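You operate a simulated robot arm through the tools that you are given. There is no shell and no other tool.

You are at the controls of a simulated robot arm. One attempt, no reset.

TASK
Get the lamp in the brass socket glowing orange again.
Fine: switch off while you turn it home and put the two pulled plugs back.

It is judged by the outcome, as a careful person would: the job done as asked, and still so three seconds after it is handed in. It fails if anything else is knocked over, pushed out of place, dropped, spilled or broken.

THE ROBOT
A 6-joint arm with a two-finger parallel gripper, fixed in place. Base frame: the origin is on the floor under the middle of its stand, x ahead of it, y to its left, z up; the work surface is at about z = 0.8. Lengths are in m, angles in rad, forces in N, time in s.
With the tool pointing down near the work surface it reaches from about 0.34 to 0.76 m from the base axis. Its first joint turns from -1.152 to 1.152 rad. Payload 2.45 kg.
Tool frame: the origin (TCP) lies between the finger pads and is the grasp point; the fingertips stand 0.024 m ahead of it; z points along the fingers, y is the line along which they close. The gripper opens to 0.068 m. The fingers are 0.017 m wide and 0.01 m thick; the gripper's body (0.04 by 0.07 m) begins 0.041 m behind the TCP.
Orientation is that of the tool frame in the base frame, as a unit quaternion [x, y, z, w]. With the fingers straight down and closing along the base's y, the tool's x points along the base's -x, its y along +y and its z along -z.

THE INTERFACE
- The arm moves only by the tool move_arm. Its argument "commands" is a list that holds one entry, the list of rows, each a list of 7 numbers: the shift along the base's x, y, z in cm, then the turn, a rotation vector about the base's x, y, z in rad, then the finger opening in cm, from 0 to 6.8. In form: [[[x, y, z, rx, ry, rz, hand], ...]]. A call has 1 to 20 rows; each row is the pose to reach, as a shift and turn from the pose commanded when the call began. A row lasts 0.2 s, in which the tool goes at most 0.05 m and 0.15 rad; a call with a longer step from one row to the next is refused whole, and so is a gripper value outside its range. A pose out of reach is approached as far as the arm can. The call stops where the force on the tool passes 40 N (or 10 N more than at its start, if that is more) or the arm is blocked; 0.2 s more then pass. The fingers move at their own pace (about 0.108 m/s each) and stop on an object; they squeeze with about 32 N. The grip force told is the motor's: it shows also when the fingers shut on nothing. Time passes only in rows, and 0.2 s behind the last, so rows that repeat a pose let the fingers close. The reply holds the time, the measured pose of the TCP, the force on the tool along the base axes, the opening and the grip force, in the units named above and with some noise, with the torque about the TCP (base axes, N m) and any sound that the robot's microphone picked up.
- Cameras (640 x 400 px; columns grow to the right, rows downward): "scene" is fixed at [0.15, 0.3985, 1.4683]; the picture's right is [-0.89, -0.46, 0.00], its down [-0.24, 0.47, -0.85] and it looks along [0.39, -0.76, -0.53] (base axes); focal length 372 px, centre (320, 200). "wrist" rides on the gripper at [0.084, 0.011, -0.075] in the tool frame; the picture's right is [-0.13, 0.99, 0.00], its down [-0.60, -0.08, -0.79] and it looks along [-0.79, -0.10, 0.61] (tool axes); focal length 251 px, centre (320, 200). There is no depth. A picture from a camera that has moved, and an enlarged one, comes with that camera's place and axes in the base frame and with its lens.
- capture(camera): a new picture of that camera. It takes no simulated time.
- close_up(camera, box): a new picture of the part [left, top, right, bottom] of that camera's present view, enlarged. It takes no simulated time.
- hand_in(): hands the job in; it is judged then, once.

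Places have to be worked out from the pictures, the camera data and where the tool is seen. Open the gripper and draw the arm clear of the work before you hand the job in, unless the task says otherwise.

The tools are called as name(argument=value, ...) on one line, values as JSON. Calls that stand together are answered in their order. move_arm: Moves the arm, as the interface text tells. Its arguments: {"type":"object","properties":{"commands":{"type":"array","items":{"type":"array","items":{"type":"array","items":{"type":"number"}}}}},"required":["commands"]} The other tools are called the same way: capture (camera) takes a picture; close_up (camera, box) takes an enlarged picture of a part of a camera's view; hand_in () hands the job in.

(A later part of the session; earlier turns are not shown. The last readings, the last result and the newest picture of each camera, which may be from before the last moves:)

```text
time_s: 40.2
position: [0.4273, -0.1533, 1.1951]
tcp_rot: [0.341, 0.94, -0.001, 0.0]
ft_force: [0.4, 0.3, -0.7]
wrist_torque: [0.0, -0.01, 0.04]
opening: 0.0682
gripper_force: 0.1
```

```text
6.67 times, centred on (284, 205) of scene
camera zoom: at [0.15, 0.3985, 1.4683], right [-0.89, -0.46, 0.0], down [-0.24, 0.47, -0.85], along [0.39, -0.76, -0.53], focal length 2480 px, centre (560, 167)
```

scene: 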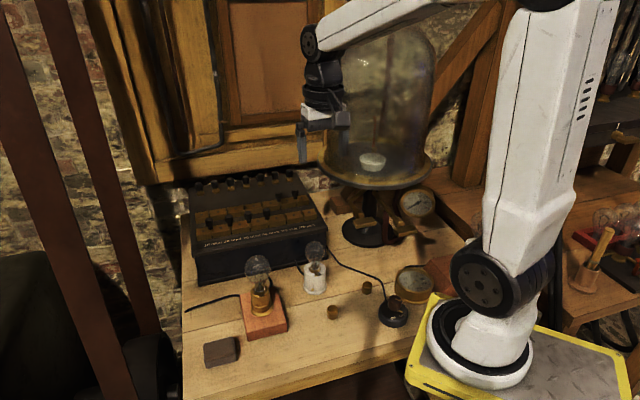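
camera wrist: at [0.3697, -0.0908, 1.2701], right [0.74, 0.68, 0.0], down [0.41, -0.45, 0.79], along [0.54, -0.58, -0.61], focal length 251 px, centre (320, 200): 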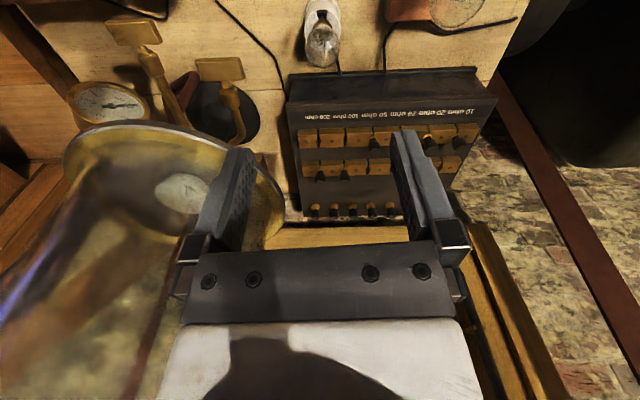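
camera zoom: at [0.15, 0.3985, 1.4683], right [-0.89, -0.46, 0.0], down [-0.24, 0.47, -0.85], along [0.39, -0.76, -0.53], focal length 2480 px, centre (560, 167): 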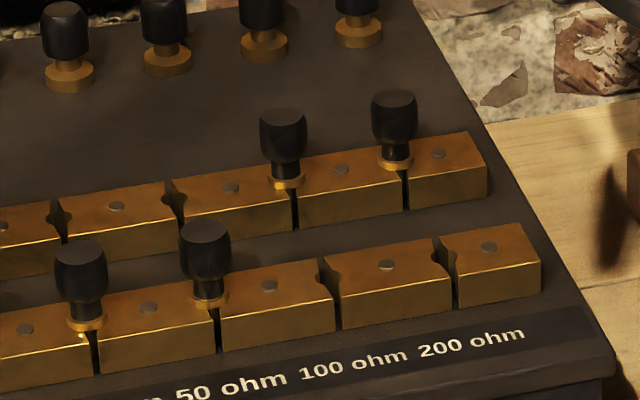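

Triangulating from both cameras: front gaps at about 200Ω (0.560, −0.300), 100Ω (0.596, −0.269), block tops z ≈ 0.924; parked plugs at (0.609, −0.347) and (0.641, −0.314), tops z ≈ 0.959. The bell jar is the main hazard, so I measure it next.

close_up(camera="scene", box=[300, 20, 460, 120])

close_up(camera="scene", box=[300, 130, 460, 250])

close_up(camera="wrist", box=[0, 60, 320, 260])

```text
4.00 times, centred on (380, 70) of scene
camera zoom: at [0.15, 0.3985, 1.4683], right [-0.89, -0.46, 0.0], down [-0.24, 0.47, -0.85], along [0.39, -0.76, -0.53], focal length 1488 px, centre (80, 720)
```

zoom: 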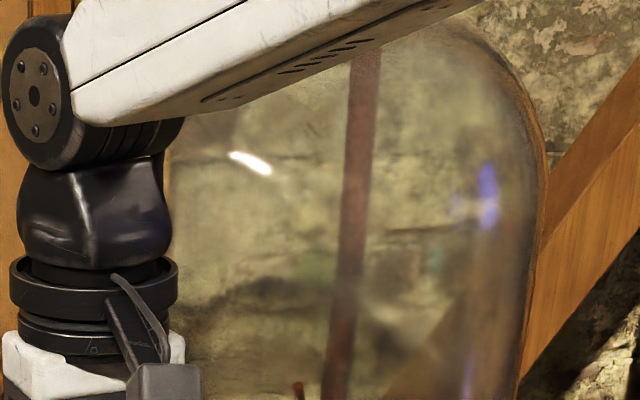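

```text
3.33 times, centred on (380, 190) of scene
camera zoom: at [0.15, 0.3985, 1.4683], right [-0.89, -0.46, 0.0], down [-0.24, 0.47, -0.85], along [0.39, -0.76, -0.53], focal length 1240 px, centre (120, 233)
```

zoom: 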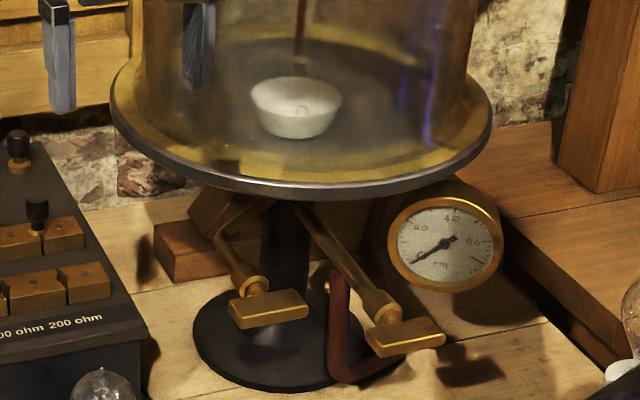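

```text
2.00 times, centred on (160, 160) of wrist
camera zoom: at [0.3697, -0.0908, 1.2701], right [0.74, 0.68, 0.0], down [0.41, -0.45, 0.79], along [0.54, -0.58, -0.61], focal length 503 px, centre (640, 280)
```

zoom: 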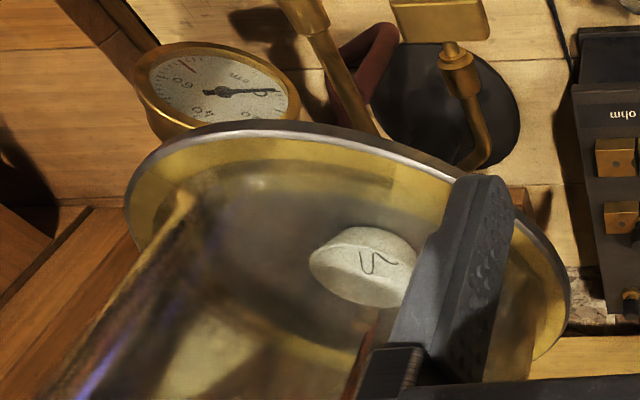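

Bell-jar plate is at about (0.42, −0.457), r ≈ 0.15, z ≈ 1.04, so I will approach with the camera on the +y side and the wrist leaned away from the jar. First I turn the hand to close along x and move over the box at safe height.

move_arm(commands=[[[1.8, -0.8, 0, 0, 0, -0.125, 6.8], [3.6, -1.6, 0, 0, 0, -0.25, 6.8], [5.4, -2.4, 0, 0, 0, -0.375, 6.0], [7.2, -3.2, 0, 0, 0, -0.5, 5.0], [9, -4, -1, 0, 0, -0.625, 4.0], [10.8, -4.8, -2, 0, 0, -0.75, 3.4], [12.3, -5.7, -3, 0, 0, -0.87, 3.4], [12.3, -5.7, -3, 0, 0, -0.87, 3.4]]])

move_arm(commands=[[[2, -2, -2, -0.07, 0, 0, 3.4], [4, -4, -4, -0.14, 0, 0, 3.4], [6, -6.5, -6, -0.2, 0, 0, 3.4], [8, -8.5, -8, -0.2, 0, 0, 3.4], [9, -10.3, -10, -0.2, 0, 0, 3.4], [9, -10.3, -10, -0.2, 0, 0, 3.4]]])

capture(camera="wrist")

capture(camera="scene")

```text
time_s: 42.0
position: [0.5511, -0.2104, 1.164]
tcp_rot: [0.708, 0.706, 0.0, 0.0]
ft_force: [0.2, -1.2, 0.6]
wrist_torque: [-0.02, 0.0, 0.02]
opening: 0.0341
gripper_force: 0.0
```

```text
time_s: 43.4
position: [0.6401, -0.3127, 1.0635]
tcp_rot: [0.704, 0.703, -0.07, 0.071]
ft_force: [-1.0, -0.7, 0.0]
wrist_torque: [-0.03, -0.01, 0.04]
opening: 0.0341
gripper_force: 0.0
```

```text
taken
camera wrist: at [0.6507, -0.2161, 1.1213], right [0.99, -0.13, 0.03], down [-0.08, -0.43, 0.9], along [-0.1, -0.89, -0.44], focal length 251 px, centre (320, 200)
```

wrist: 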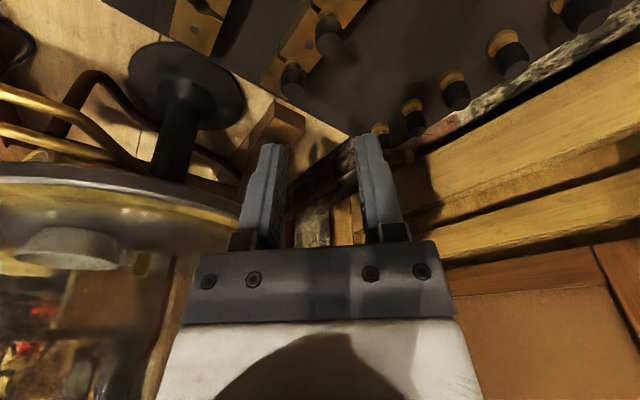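

```text
taken
```

scene: 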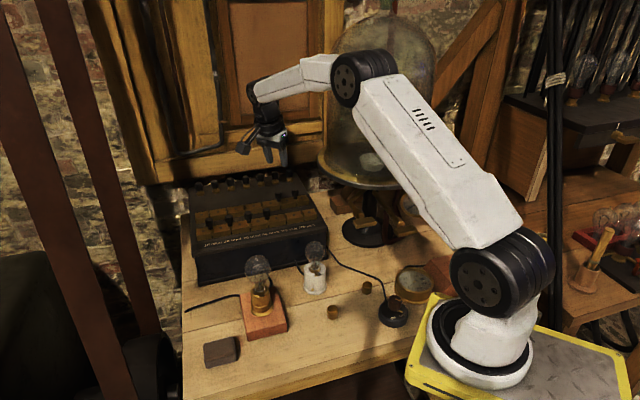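

close_up(camera="wrist", box=[240, 0, 400, 100])

close_up(camera="scene", box=[230, 130, 326, 210])

```text
4.00 times, centred on (320, 50) of wrist
camera zoom: at [0.6507, -0.2161, 1.1213], right [0.99, -0.13, 0.03], down [-0.08, -0.43, 0.9], along [-0.1, -0.89, -0.44], focal length 1006 px, centre (320, 800)
```

zoom: 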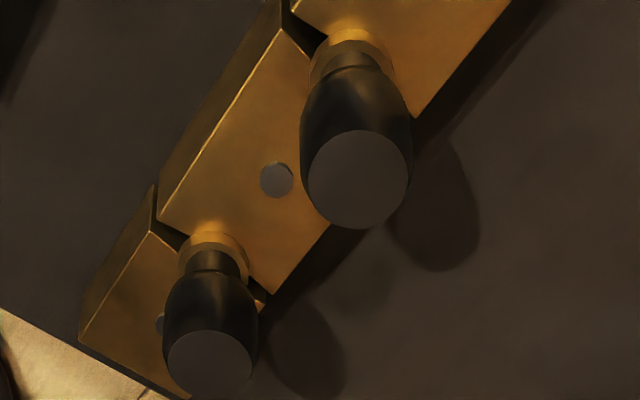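

```text
5.00 times, centred on (278, 170) of scene
camera zoom: at [0.15, 0.3985, 1.4683], right [-0.89, -0.46, 0.0], down [-0.24, 0.47, -0.85], along [0.39, -0.76, -0.53], focal length 1860 px, centre (530, 350)
```

zoom: 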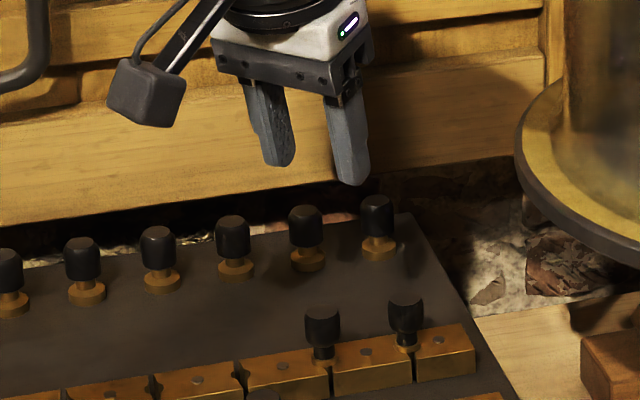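

From this closer view plug 5 (100Ω column) sits at about (0.648, −0.3215) with its top at z ≈ 0.952, and plug 6 at (0.614, −0.357). I move over plug 5 and descend to just above its top to check alignment.

move_arm(commands=[[[0.8, -0.75, -2, 0, 0, 0, 3.4], [0.8, -0.75, -5, 0, 0, 0, 3.4], [0.8, -0.75, -7.5, 0, 0, 0, 3.4], [0.8, -0.75, -7.5, 0, 0, 0, 3.4]]])

capture(camera="wrist")

close_up(camera="scene", box=[236, 150, 332, 210])

```text
time_s: 44.4
position: [0.6464, -0.3202, 0.9889]
tcp_rot: [0.703, 0.704, -0.071, 0.071]
ft_force: [-0.1, -0.3, -0.3]
wrist_torque: [-0.02, 0.0, 0.01]
opening: 0.0341
gripper_force: 0.1
```

```text
taken
camera wrist: at [0.6578, -0.2234, 1.0466], right [0.99, -0.13, 0.03], down [-0.08, -0.43, 0.9], along [-0.1, -0.89, -0.44], focal length 251 px, centre (320, 200)
```

wrist: 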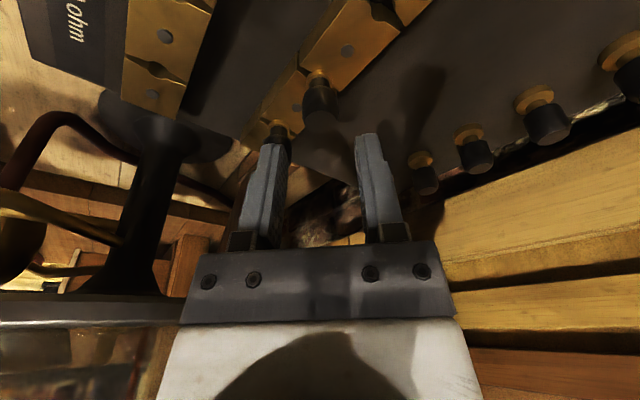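

```text
6.67 times, centred on (284, 180) of scene
camera zoom: at [0.15, 0.3985, 1.4683], right [-0.89, -0.46, 0.0], down [-0.24, 0.47, -0.85], along [0.39, -0.76, -0.53], focal length 2480 px, centre (560, 333)
```

zoom: 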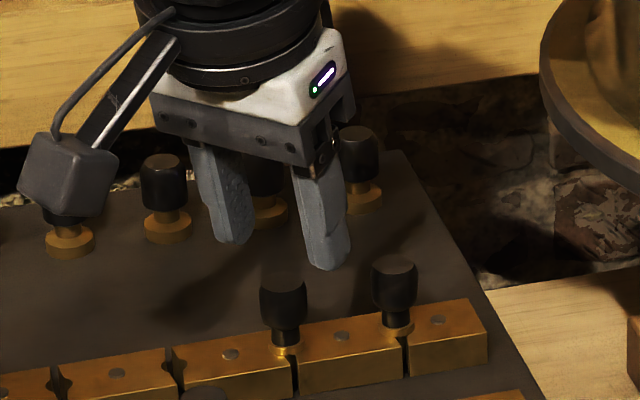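

close_up(camera="wrist", box=[240, 60, 400, 160])

```text
4.00 times, centred on (320, 110) of wrist
camera zoom: at [0.6578, -0.2234, 1.0466], right [0.99, -0.13, 0.03], down [-0.08, -0.43, 0.9], along [-0.1, -0.89, -0.44], focal length 1006 px, centre (320, 560)
```

zoom: 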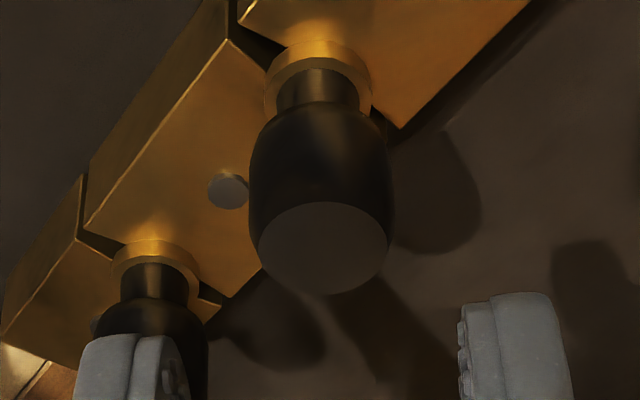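

Plug 5 is centred between the fingers; its axis is about (0.648, −0.325), top z ≈ 0.950. I lower 4 cm and close on the knob.

move_arm(commands=[[[0, -0.3, -1.5, 0, 0, 0, 3.4], [0, -0.3, -3, 0, 0, 0, 3.4], [0, -0.3, -4.1, 0, 0, 0, 3.4], [0, -0.3, -4.1, 0, 0, 0, 2.6], [0, -0.3, -4.1, 0, 0, 0, 2.0], [0, -0.3, -4.1, 0, 0, 0, 1.6]]])

close_up(camera="wrist", box=[240, 90, 400, 190])

close_up(camera="scene", box=[236, 150, 332, 210])

```text
time_s: 45.8
position: [0.6469, -0.3253, 0.9494]
tcp_rot: [0.703, 0.705, -0.071, 0.071]
ft_force: [0.3, 0.5, 0.9]
wrist_torque: [-0.01, -0.01, 0.01]
opening: 0.0181
gripper_force: 32.1
```

```text
4.00 times, centred on (320, 140) of wrist
camera zoom: at [0.6583, -0.2271, 1.006], right [0.99, -0.13, 0.03], down [-0.08, -0.43, 0.9], along [-0.1, -0.89, -0.44], focal length 1006 px, centre (320, 440)
```

zoom: 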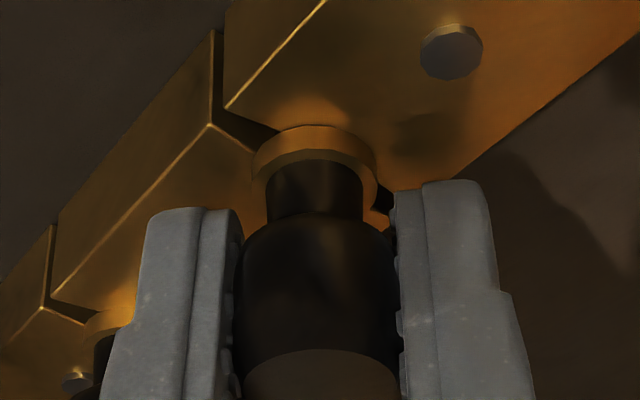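

```text
6.67 times, centred on (284, 180) of scene
camera zoom: at [0.15, 0.3985, 1.4683], right [-0.89, -0.46, 0.0], down [-0.24, 0.47, -0.85], along [0.39, -0.76, -0.53], focal length 2480 px, centre (560, 333)
```

zoom: 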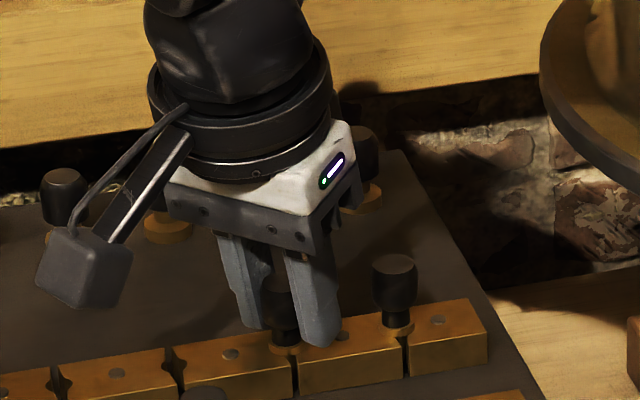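

The plug is gripped (18 mm, 32 N) with no side load. I pull it straight up gently.

move_arm(commands=[[[0, 0, 0, 0, 0, 0, 1.4], [0, 0, 0.2, 0, 0, 0, 1.4], [0, 0, 0.5, 0, 0, 0, 1.4], [0, 0, 1.0, 0, 0, 0, 1.4], [0, 0, 1.5, 0, 0, 0, 1.4]]])

close_up(camera="wrist", box=[240, 70, 400, 190])

```text
time_s: 47.0
position: [0.6478, -0.324, 0.9639]
tcp_rot: [0.703, 0.704, -0.071, 0.069]
ft_force: [1.1, 0.0, -0.2]
wrist_torque: [0.02, -0.01, 0.01]
opening: 0.0178
gripper_force: 32.0
```

```text
3.33 times, centred on (320, 130) of wrist
camera zoom: at [0.6583, -0.2268, 1.0208], right [0.99, -0.13, 0.02], down [-0.08, -0.43, 0.9], along [-0.1, -0.89, -0.44], focal length 838 px, centre (320, 433)
```

zoom: 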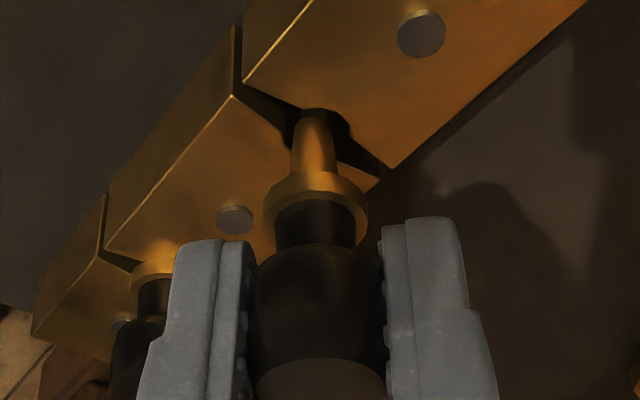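

The plug slides out freely, its brass pin emerging from the hole. I lift it fully clear to about z = 1.02 and look.

move_arm(commands=[[[0, 0, 1.5, 0, 0, 0, 1.4], [0, 0, 3, 0, 0, 0, 1.4], [0, 0, 4.5, 0, 0, 0, 1.4], [0, 0, 6, 0, 0, 0, 1.4], [0, 0, 6, 0, 0, 0, 1.4]]])

capture(camera="wrist")

close_up(camera="scene", box=[236, 130, 332, 220])

```text
time_s: 48.2
position: [0.6463, -0.323, 1.0232]
tcp_rot: [0.703, 0.704, -0.071, 0.07]
ft_force: [-0.2, 0.8, -0.9]
wrist_torque: [0.02, -0.02, -0.03]
opening: 0.0182
gripper_force: 32.1
```

```text
taken
camera wrist: at [0.6581, -0.227, 1.0808], right [0.99, -0.13, 0.02], down [-0.08, -0.43, 0.9], along [-0.1, -0.89, -0.44], focal length 251 px, centre (320, 200)
```

wrist: 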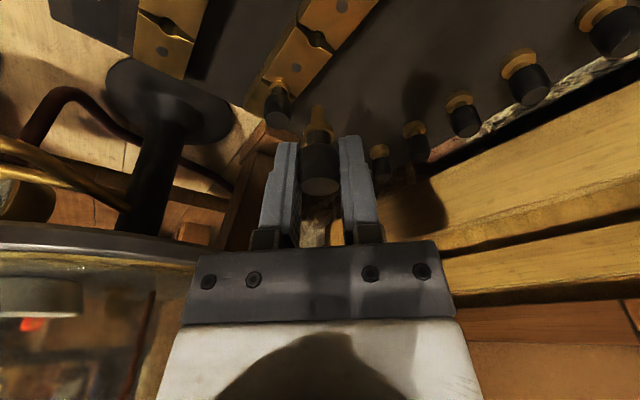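

```text
4.44 times, centred on (284, 175) of scene
camera zoom: at [0.15, 0.3985, 1.4683], right [-0.89, -0.46, 0.0], down [-0.24, 0.47, -0.85], along [0.39, -0.76, -0.53], focal length 1653 px, centre (480, 311)
```

zoom: 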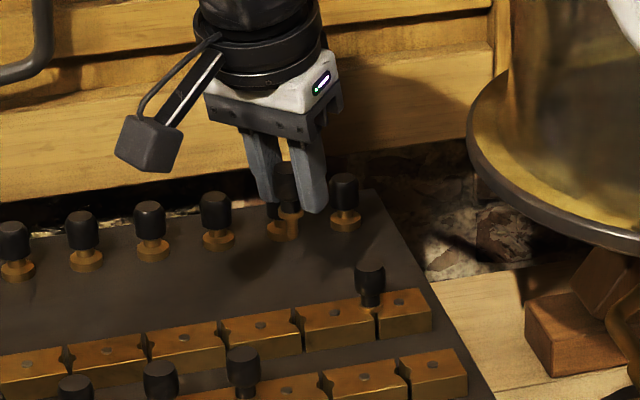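

The plug is held upright. I now measure the offset from the empty rear hole to the front 100Ω and 200Ω holes with high zoom.

close_up(camera="scene", box=[264, 192, 296, 212])

close_up(camera="scene", box=[270, 206, 302, 226])

close_up(camera="scene", box=[286, 202, 318, 222])

close_up(camera="wrist", box=[270, 90, 366, 150])

close_up(camera="wrist", box=[120, 0, 360, 130])

```text
16.00 times, centred on (280, 202) of scene
camera zoom: at [0.15, 0.3985, 1.4683], right [-0.89, -0.46, 0.0], down [-0.24, 0.47, -0.85], along [0.39, -0.76, -0.53], focal length 5952 px, centre (960, 168)
```

zoom: 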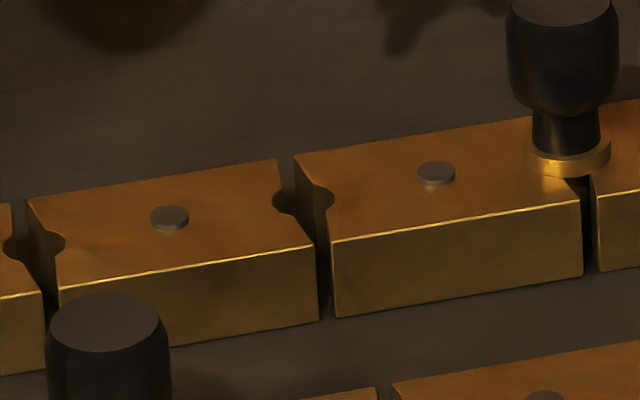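

```text
16.00 times, centred on (286, 216) of scene
camera zoom: at [0.15, 0.3985, 1.4683], right [-0.89, -0.46, 0.0], down [-0.24, 0.47, -0.85], along [0.39, -0.76, -0.53], focal length 5952 px, centre (864, -56)
```

zoom: 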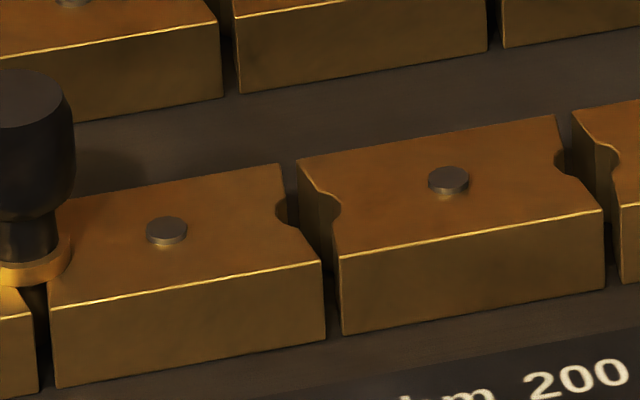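

```text
16.00 times, centred on (302, 212) of scene
camera zoom: at [0.15, 0.3985, 1.4683], right [-0.89, -0.46, 0.0], down [-0.24, 0.47, -0.85], along [0.39, -0.76, -0.53], focal length 5952 px, centre (608, 8)
```

zoom: 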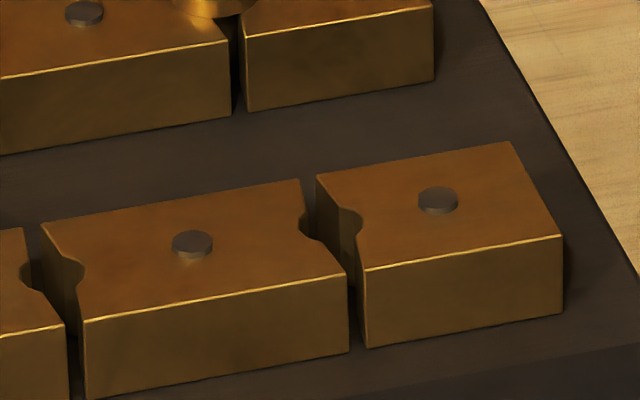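

```text
6.67 times, centred on (318, 120) of wrist
camera zoom: at [0.6581, -0.227, 1.0808], right [0.99, -0.13, 0.02], down [-0.08, -0.43, 0.9], along [-0.1, -0.89, -0.44], focal length 1676 px, centre (333, 733)
```

zoom: 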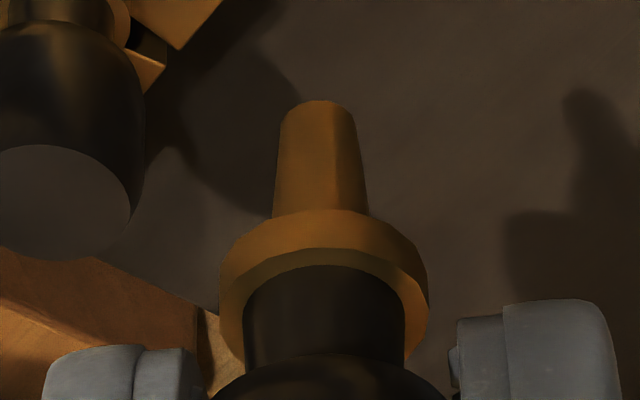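

```text
2.67 times, centred on (240, 65) of wrist
camera zoom: at [0.6581, -0.227, 1.0808], right [0.99, -0.13, 0.02], down [-0.08, -0.43, 0.9], along [-0.1, -0.89, -0.44], focal length 670 px, centre (533, 560)
```

zoom: 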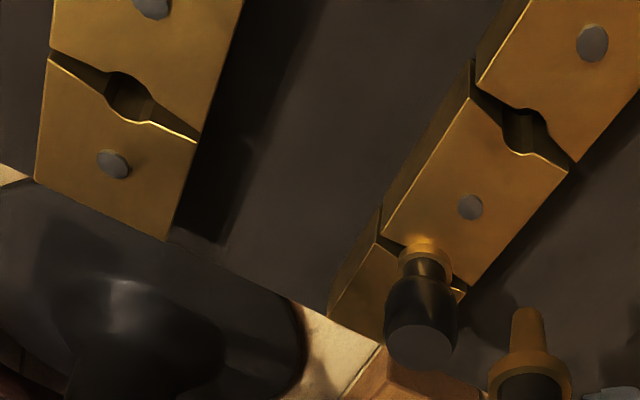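

Relative to the rear hole 5, the front 100Ω hole is offset by about (−51.7, +51.4) mm and the 200Ω hole by (−86.2, +18.4) mm. I carry the plug over the 100Ω gap and lower to about 1.5 cm above the blocks to check.

move_arm(commands=[[[-1.7, 1.7, 0, 0, 0, 0, 1.4], [-3.4, 3.4, 0, 0, 0, 0, 1.4], [-5.17, 5.14, 0, 0, 0, 0, 1.4], [-5.17, 5.14, -2, 0, 0, 0, 1.4], [-5.17, 5.14, -4.6, 0, 0, 0, 1.4], [-5.17, 5.14, -4.6, 0, 0, 0, 1.4]]])

capture(camera="wrist")

close_up(camera="scene", box=[262, 195, 310, 225])

close_up(camera="wrist", box=[272, 80, 368, 140])

```text
time_s: 49.6
position: [0.5971, -0.273, 0.9778]
tcp_rot: [0.703, 0.704, -0.07, 0.072]
ft_force: [-0.2, 0.0, 0.4]
wrist_torque: [0.0, 0.02, -0.02]
opening: 0.0179
gripper_force: 32.0
```

```text
taken
camera wrist: at [0.6072, -0.1753, 1.0351], right [0.99, -0.13, 0.03], down [-0.08, -0.43, 0.9], along [-0.1, -0.89, -0.44], focal length 251 px, centre (320, 200)
```

wrist: 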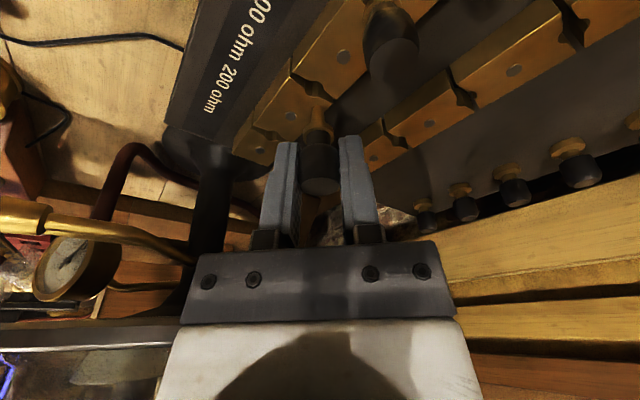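

```text
13.33 times, centred on (286, 210) of scene
camera zoom: at [0.15, 0.3985, 1.4683], right [-0.89, -0.46, 0.0], down [-0.24, 0.47, -0.85], along [0.39, -0.76, -0.53], focal length 4960 px, centre (773, 67)
```

zoom: 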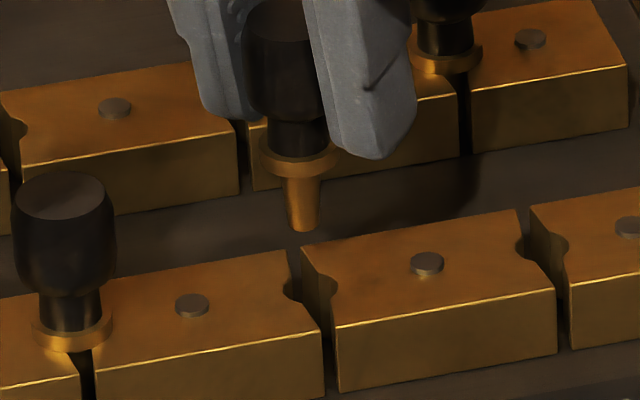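

```text
6.67 times, centred on (320, 110) of wrist
camera zoom: at [0.6072, -0.1753, 1.0351], right [0.99, -0.13, 0.03], down [-0.08, -0.43, 0.9], along [-0.1, -0.89, -0.44], focal length 1676 px, centre (320, 800)
```

zoom: 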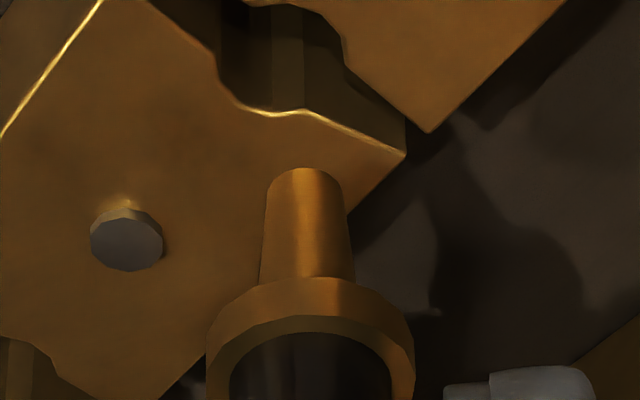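

The pin hangs about 1–1.5 mm off the hole centre toward (+x,+y). I correct by (−1.3, −0.3) mm and lower until the tip is just at the block top, then check again.

move_arm(commands=[[[-0.13, -0.03, 0, 0, 0, 0, 1.4], [-0.13, -0.03, -0.8, 0, 0, 0, 1.4], [-0.13, -0.03, -1.4, 0, 0, 0, 1.4], [-0.13, -0.03, -1.4, 0, 0, 0, 1.4]]])

close_up(camera="scene", box=[262, 195, 310, 225])

close_up(camera="wrist", box=[272, 80, 368, 140])

```text
time_s: 50.6
position: [0.5958, -0.2722, 0.9637]
tcp_rot: [0.704, 0.703, -0.071, 0.071]
ft_force: [-0.5, -0.8, -0.9]
wrist_torque: [-0.03, -0.01, 0.03]
opening: 0.0179
gripper_force: 31.4
```

```text
13.33 times, centred on (286, 210) of scene
camera zoom: at [0.15, 0.3985, 1.4683], right [-0.89, -0.46, 0.0], down [-0.24, 0.47, -0.85], along [0.39, -0.76, -0.53], focal length 4960 px, centre (773, 67)
```

zoom: 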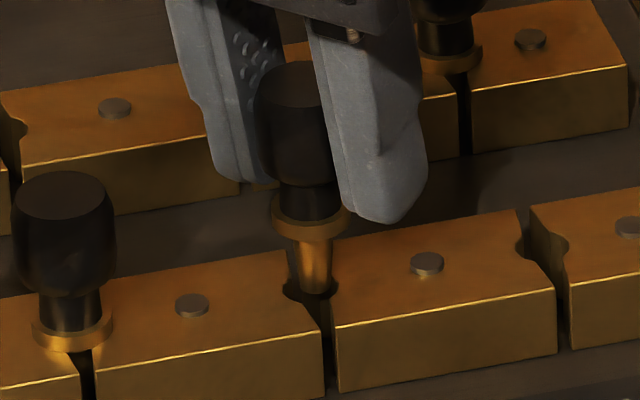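

```text
6.67 times, centred on (320, 110) of wrist
camera zoom: at [0.6057, -0.1758, 1.0207], right [0.99, -0.13, 0.03], down [-0.08, -0.43, 0.9], along [-0.1, -0.89, -0.44], focal length 1676 px, centre (320, 800)
```

zoom: 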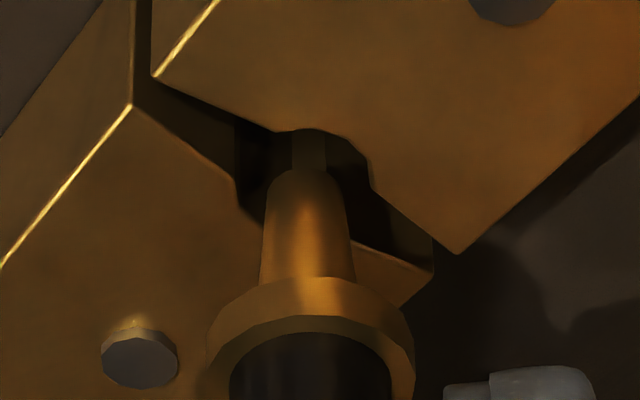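

Pin tip is centred over the hole in both views. I lower it into the gap in small steps, watching the force.

move_arm(commands=[[[0, 0, -0.3, 0, 0, 0, 1.4], [0, 0, -0.6, 0, 0, 0, 1.4], [0, 0, -0.9, 0, 0, 0, 1.4], [0, 0, -1.2, 0, 0, 0, 1.4], [0, 0, -1.2, 0, 0, 0, 1.4]]])

close_up(camera="scene", box=[262, 195, 310, 225])

close_up(camera="wrist", box=[272, 80, 368, 140])

```text
time_s: 51.8
position: [0.5949, -0.2721, 0.9512]
tcp_rot: [0.703, 0.703, -0.071, 0.072]
ft_force: [0.1, -0.4, -0.7]
wrist_torque: [0.02, 0.0, -0.03]
opening: 0.0179
gripper_force: 32.5
```

```text
13.33 times, centred on (286, 210) of scene
camera zoom: at [0.15, 0.3985, 1.4683], right [-0.89, -0.46, 0.0], down [-0.24, 0.47, -0.85], along [0.39, -0.76, -0.53], focal length 4960 px, centre (773, 67)
```

zoom: 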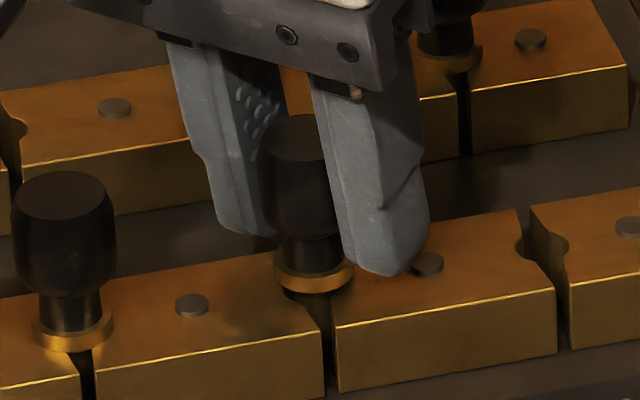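

```text
6.67 times, centred on (320, 110) of wrist
camera zoom: at [0.6057, -0.1756, 1.0087], right [0.99, -0.13, 0.03], down [-0.08, -0.43, 0.9], along [-0.1, -0.89, -0.44], focal length 1676 px, centre (320, 800)
```

zoom: 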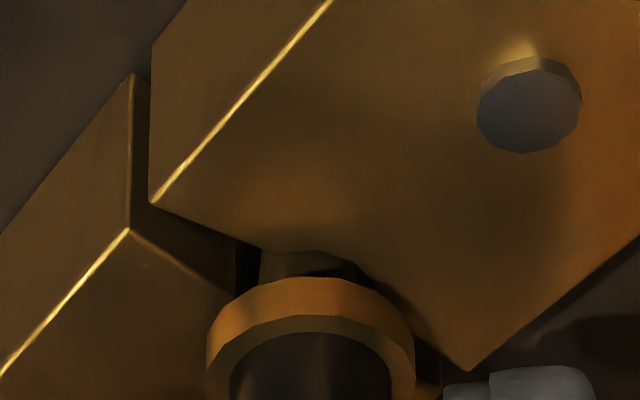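

The pin is in the hole with no side force. I press down the last few millimetres until the collar seats.

move_arm(commands=[[[0, 0, -0.1, 0, 0, 0, 1.4], [0, 0, -0.2, 0, 0, 0, 1.4], [0, 0, -0.25, 0, 0, 0, 1.4], [0, 0, -0.25, 0, 0, 0, 1.4]]])

close_up(camera="scene", box=[262, 195, 310, 225])

close_up(camera="wrist", box=[272, 80, 368, 140])

```text
time_s: 52.8
position: [0.5959, -0.2738, 0.949]
tcp_rot: [0.704, 0.703, -0.071, 0.07]
ft_force: [-1.3, 0.7, -0.8]
wrist_torque: [0.0, 0.01, 0.04]
opening: 0.0179
gripper_force: 31.5
```

```text
13.33 times, centred on (286, 210) of scene
camera zoom: at [0.15, 0.3985, 1.4683], right [-0.89, -0.46, 0.0], down [-0.24, 0.47, -0.85], along [0.39, -0.76, -0.53], focal length 4960 px, centre (773, 67)
```

zoom: 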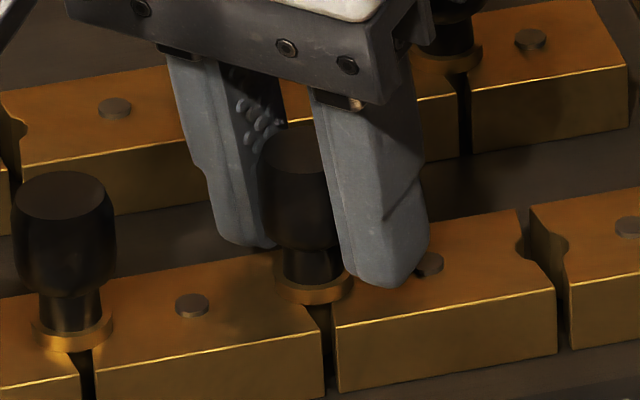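

```text
6.67 times, centred on (320, 110) of wrist
camera zoom: at [0.6058, -0.1755, 1.006], right [0.99, -0.13, 0.03], down [-0.08, -0.43, 0.9], along [-0.1, -0.89, -0.44], focal length 1676 px, centre (320, 800)
```

zoom: 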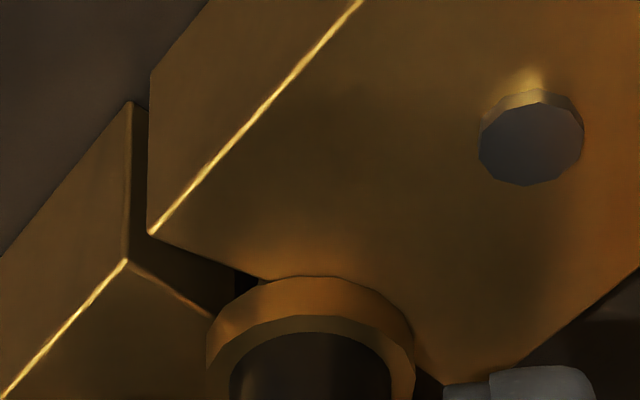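

move_arm(commands=[[[0, 0, -0.05, 0, 0, 0, 1.4], [0, 0, -0.1, 0, 0, 0, 1.4], [0, 0, -0.1, 0, 0, 0, 1.4]]])

```text
time_s: 53.6
position: [0.5952, -0.2721, 0.9488]
tcp_rot: [0.703, 0.704, -0.071, 0.072]
ft_force: [-1.7, 4.1, 6.8]
wrist_torque: [0.13, 0.07, 0.01]
opening: 0.018
gripper_force: 32.4
```

Contact: 6.8 N upward, so the collar is meeting the block. I press slightly more to seat it, then check.

move_arm(commands=[[[0, 0, -0.04, 0, 0, 0, 1.4], [0, 0, -0.04, 0, 0, 0, 1.4]]])

close_up(camera="wrist", box=[272, 80, 368, 140])

```text
time_s: 54.2
position: [0.5942, -0.2731, 0.9498]
tcp_rot: [0.704, 0.704, -0.07, 0.072]
ft_force: [-3.1, 6.4, 13.3]
wrist_torque: [0.18, 0.07, -0.01]
opening: 0.0178
gripper_force: 32.1
```

```text
6.67 times, centred on (320, 110) of wrist
camera zoom: at [0.6057, -0.1756, 1.0057], right [0.99, -0.13, 0.03], down [-0.08, -0.43, 0.9], along [-0.1, -0.89, -0.44], focal length 1676 px, centre (320, 800)
```

zoom: 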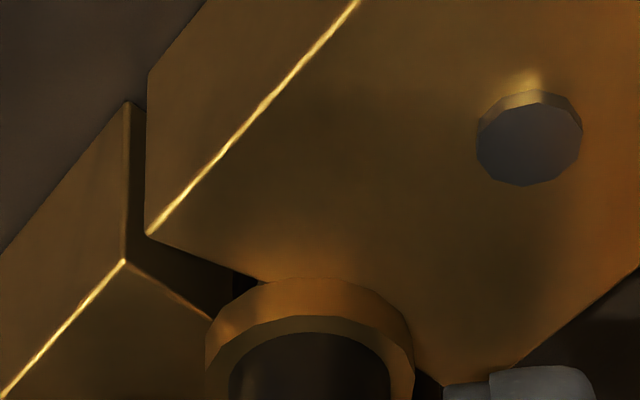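

The plug is seated (13 N). I open the fingers and rise straight up, then check the result.

move_arm(commands=[[[0, 0, 0.03, 0, 0, 0, 1.9], [0, 0, 0.03, 0, 0, 0, 2.6], [0, 0, 0.03, 0, 0, 0, 3.4], [0, 0, 1.5, 0, 0, 0, 3.4], [0, 0, 3.5, 0, 0, 0, 3.4], [0, 0, 6, 0, 0, 0, 3.4], [0, 0, 8, 0, 0, 0, 3.4]]])

close_up(camera="scene", box=[236, 175, 332, 235])

capture(camera="wrist")

```text
time_s: 55.8
position: [0.5955, -0.272, 1.0278]
tcp_rot: [0.703, 0.704, -0.071, 0.071]
ft_force: [-0.1, 0.8, -1.4]
wrist_torque: [0.02, 0.02, -0.02]
opening: 0.0339
gripper_force: 0.1
```

```text
6.67 times, centred on (284, 205) of scene
camera zoom: at [0.15, 0.3985, 1.4683], right [-0.89, -0.46, 0.0], down [-0.24, 0.47, -0.85], along [0.39, -0.76, -0.53], focal length 2480 px, centre (560, 167)
```

zoom: 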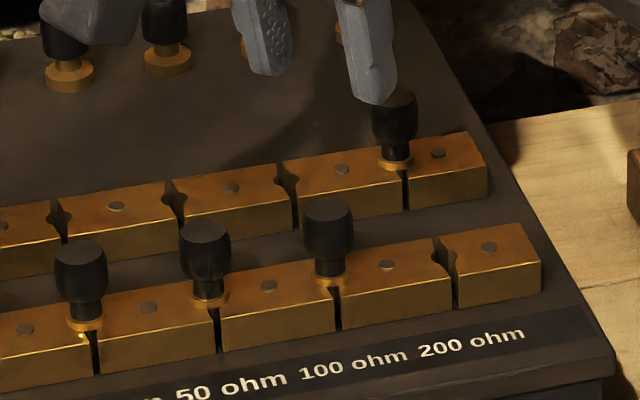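

```text
taken
camera wrist: at [0.6063, -0.1754, 1.0853], right [0.99, -0.13, 0.03], down [-0.08, -0.43, 0.9], along [-0.1, -0.89, -0.44], focal length 251 px, centre (320, 200)
```

wrist: 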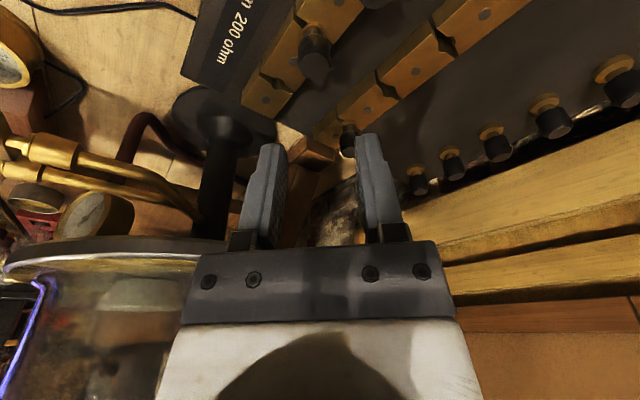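

The 100Ω plug is home and matches its neighbours. Now I move over the second parked plug at about (0.6147, −0.357), staying at z ≈ 1.03, and check clearance to the bell jar.

move_arm(commands=[[[0.5, -2.5, 0, 0, 0, 0, 3.4], [1.0, -5, 0, 0, 0, 0, 3.4], [1.5, -7, 0, 0, 0, 0, 3.4], [1.96, -8.44, 0, 0, 0, 0, 3.4], [1.96, -8.44, 0, 0, 0, 0, 3.4]]])

capture(camera="wrist")

capture(camera="scene")

close_up(camera="wrist", box=[240, 20, 400, 120])

```text
time_s: 57.0
position: [0.6145, -0.3581, 1.0285]
tcp_rot: [0.703, 0.704, -0.071, 0.072]
ft_force: [-0.4, 0.8, -0.4]
wrist_torque: [0.02, 0.0, 0.01]
opening: 0.0339
gripper_force: 0.0
```

```text
taken
camera wrist: at [0.6254, -0.2611, 1.0851], right [0.99, -0.13, 0.03], down [-0.08, -0.43, 0.9], along [-0.1, -0.89, -0.44], focal length 251 px, centre (320, 200)
```

wrist: 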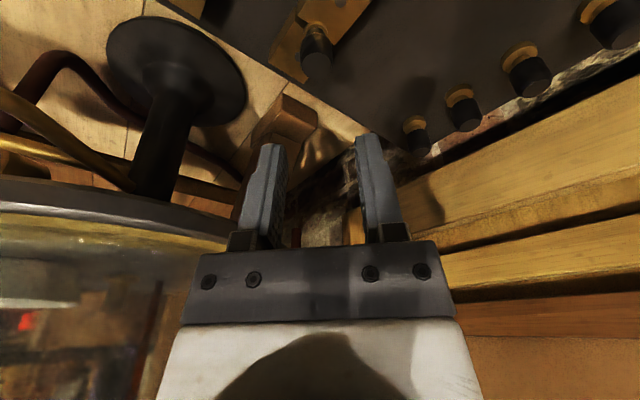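

```text
taken
```

scene: 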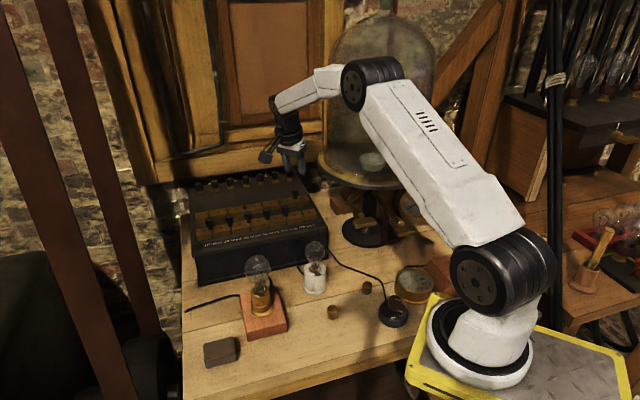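

```text
4.00 times, centred on (320, 70) of wrist
camera zoom: at [0.6254, -0.2611, 1.0851], right [0.99, -0.13, 0.03], down [-0.08, -0.43, 0.9], along [-0.1, -0.89, -0.44], focal length 1006 px, centre (320, 720)
```

zoom: 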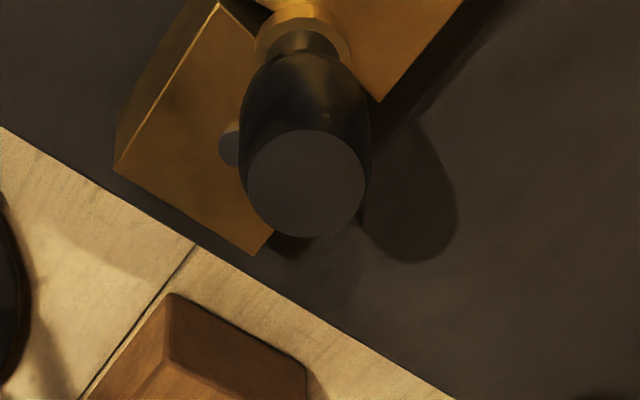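

The second plug measures (0.6147, −0.359), directly under the hand; the bell jar is well to the side. I descend and close on it.

move_arm(commands=[[[0, -0.05, -2, 0, 0, 0, 3.4], [0, -0.05, -4, 0, 0, 0, 3.4], [0, -0.05, -6, 0, 0, 0, 3.4], [0, -0.05, -7.9, 0, 0, 0, 3.4], [0, -0.05, -7.9, 0, 0, 0, 2.6], [0, -0.05, -7.9, 0, 0, 0, 2.0], [0, -0.05, -7.9, 0, 0, 0, 1.6]]])

close_up(camera="wrist", box=[240, 90, 400, 190])

close_up(camera="scene", box=[256, 140, 352, 200])

```text
time_s: 58.6
position: [0.6139, -0.3582, 0.949]
tcp_rot: [0.704, 0.704, -0.07, 0.07]
ft_force: [0.3, 0.3, 0.0]
wrist_torque: [0.05, 0.01, 0.01]
opening: 0.018
gripper_force: 31.9
```

```text
4.00 times, centred on (320, 140) of wrist
camera zoom: at [0.6252, -0.261, 1.0066], right [0.99, -0.13, 0.03], down [-0.08, -0.43, 0.9], along [-0.1, -0.89, -0.44], focal length 1006 px, centre (320, 440)
```

zoom: 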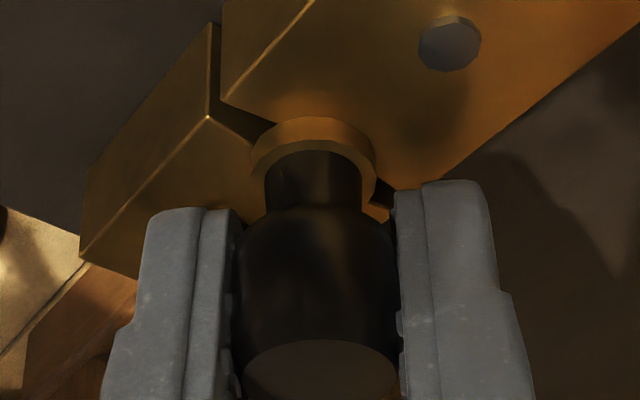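

```text
6.67 times, centred on (304, 170) of scene
camera zoom: at [0.15, 0.3985, 1.4683], right [-0.89, -0.46, 0.0], down [-0.24, 0.47, -0.85], along [0.39, -0.76, -0.53], focal length 2480 px, centre (427, 400)
```

zoom: 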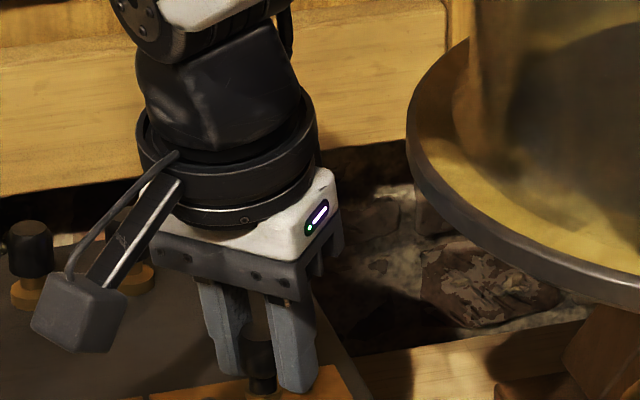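

Gripped with no side load. I lift it straight out and carry it by the same displacement that worked for the first plug, to above the 200Ω gap.

move_arm(commands=[[[0, 0, 0.3, 0, 0, 0, 1.4], [0, 0, 1.0, 0, 0, 0, 1.4], [0, 0, 2.5, 0, 0, 0, 1.4], [0, 0, 4.5, 0, 0, 0, 1.4], [0, 0, 6.5, 0, 0, 0, 1.4], [0, 0, 6.5, 0, 0, 0, 1.4]]])

move_arm(commands=[[[-1.7, 1.7, 0, 0, 0, 0, 1.4], [-3.5, 3.4, 0, 0, 0, 0, 1.4], [-5.3, 5.11, 0, 0, 0, 0, 1.4], [-5.3, 5.11, -2, 0, 0, 0, 1.4], [-5.3, 5.11, -4.0, 0, 0, 0, 1.4], [-5.3, 5.11, -4.0, 0, 0, 0, 1.4]]])

close_up(camera="scene", box=[278, 190, 326, 220])

close_up(camera="wrist", box=[272, 80, 368, 140])

capture(camera="wrist")

```text
time_s: 60.0
position: [0.6151, -0.3583, 1.0147]
tcp_rot: [0.703, 0.704, -0.07, 0.07]
ft_force: [0.1, -0.7, -0.1]
wrist_torque: [-0.02, -0.02, 0.02]
opening: 0.018
gripper_force: 32.2
```

```text
time_s: 61.4
position: [0.5608, -0.3065, 0.9735]
tcp_rot: [0.703, 0.704, -0.07, 0.07]
ft_force: [0.0, -0.3, -0.5]
wrist_torque: [0.01, 0.0, 0.03]
opening: 0.0179
gripper_force: 31.6
```

```text
13.33 times, centred on (302, 205) of scene
camera zoom: at [0.15, 0.3985, 1.4683], right [-0.89, -0.46, 0.0], down [-0.24, 0.47, -0.85], along [0.39, -0.76, -0.53], focal length 4960 px, centre (560, 133)
```

zoom: 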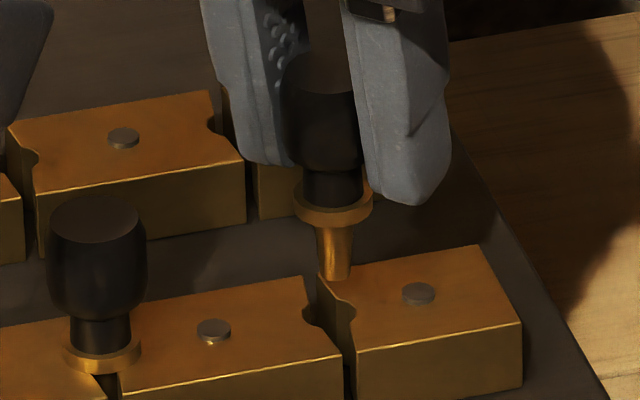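

```text
6.67 times, centred on (320, 110) of wrist
camera zoom: at [0.5718, -0.2097, 1.0306], right [0.99, -0.13, 0.03], down [-0.08, -0.43, 0.9], along [-0.1, -0.89, -0.44], focal length 1676 px, centre (320, 800)
```

zoom: 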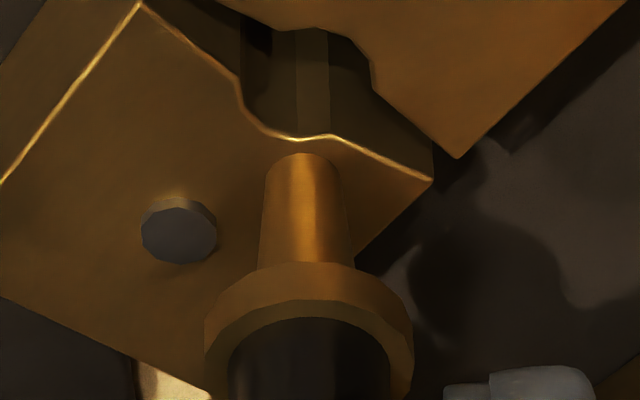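

```text
taken
camera wrist: at [0.5718, -0.2097, 1.0306], right [0.99, -0.13, 0.03], down [-0.08, -0.43, 0.9], along [-0.1, -0.89, -0.44], focal length 251 px, centre (320, 200)
```

wrist: 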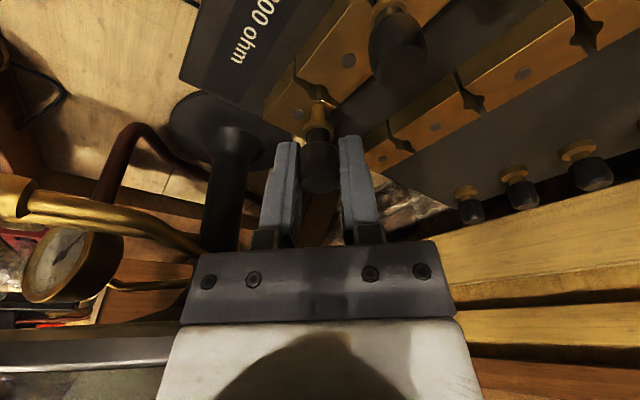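

Alignment looks right in both views. I lower until the pin tip is just entering the 200Ω hole and check again.

move_arm(commands=[[[0, 0, -0.5, 0, 0, 0, 1.4], [0, 0, -1.0, 0, 0, 0, 1.4], [0, 0, -1.0, 0, 0, 0, 1.4]]])

close_up(camera="scene", box=[278, 190, 326, 220])

close_up(camera="wrist", box=[272, 80, 368, 140])

```text
time_s: 62.2
position: [0.5617, -0.3068, 0.9646]
tcp_rot: [0.703, 0.704, -0.071, 0.071]
ft_force: [0.2, 0.1, 0.3]
wrist_torque: [-0.01, 0.0, 0.0]
opening: 0.0182
gripper_force: 31.7
```

```text
13.33 times, centred on (302, 205) of scene
camera zoom: at [0.15, 0.3985, 1.4683], right [-0.89, -0.46, 0.0], down [-0.24, 0.47, -0.85], along [0.39, -0.76, -0.53], focal length 4960 px, centre (560, 133)
```

zoom: 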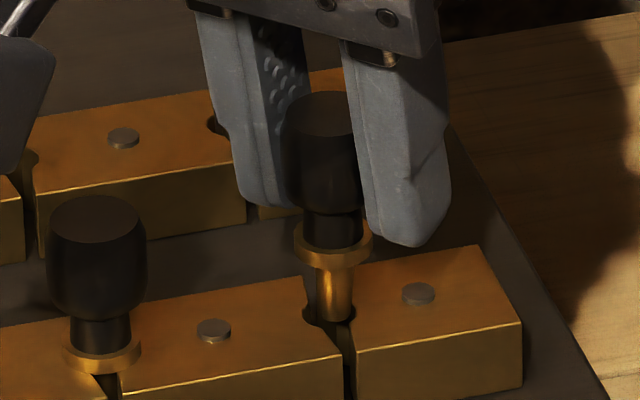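

```text
6.67 times, centred on (320, 110) of wrist
camera zoom: at [0.5721, -0.2098, 1.0209], right [0.99, -0.13, 0.03], down [-0.08, -0.43, 0.9], along [-0.1, -0.89, -0.44], focal length 1676 px, centre (320, 800)
```

zoom: 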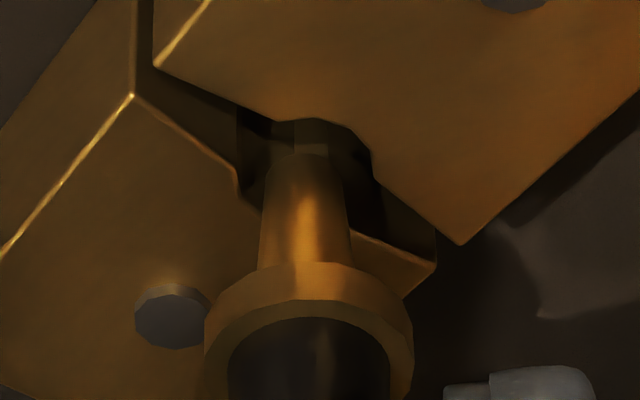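

Pin is entering the hole centred. I lower further in small steps.

move_arm(commands=[[[0, 0, -0.3, 0, 0, 0, 1.4], [0, 0, -0.6, 0, 0, 0, 1.4], [0, 0, -0.9, 0, 0, 0, 1.4], [0, 0, -1.15, 0, 0, 0, 1.4], [0, 0, -1.15, 0, 0, 0, 1.4]]])

close_up(camera="wrist", box=[272, 80, 368, 140])

```text
time_s: 63.4
position: [0.562, -0.3065, 0.9538]
tcp_rot: [0.704, 0.704, -0.07, 0.071]
ft_force: [0.7, 0.0, -1.3]
wrist_torque: [-0.02, -0.01, 0.0]
opening: 0.018
gripper_force: 31.8
```

```text
6.67 times, centred on (320, 110) of wrist
camera zoom: at [0.5722, -0.2095, 1.0095], right [0.99, -0.13, 0.03], down [-0.08, -0.43, 0.9], along [-0.1, -0.89, -0.44], focal length 1676 px, centre (320, 800)
```

zoom: 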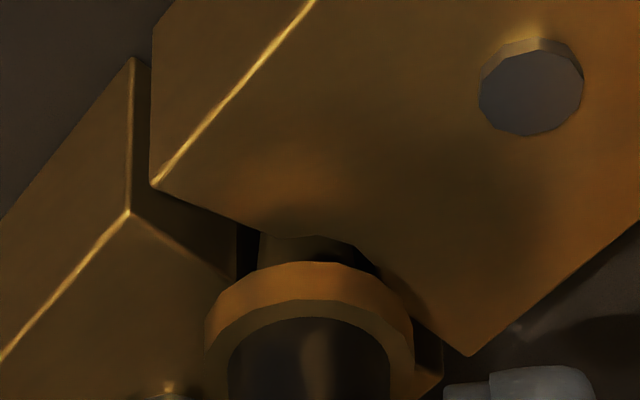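

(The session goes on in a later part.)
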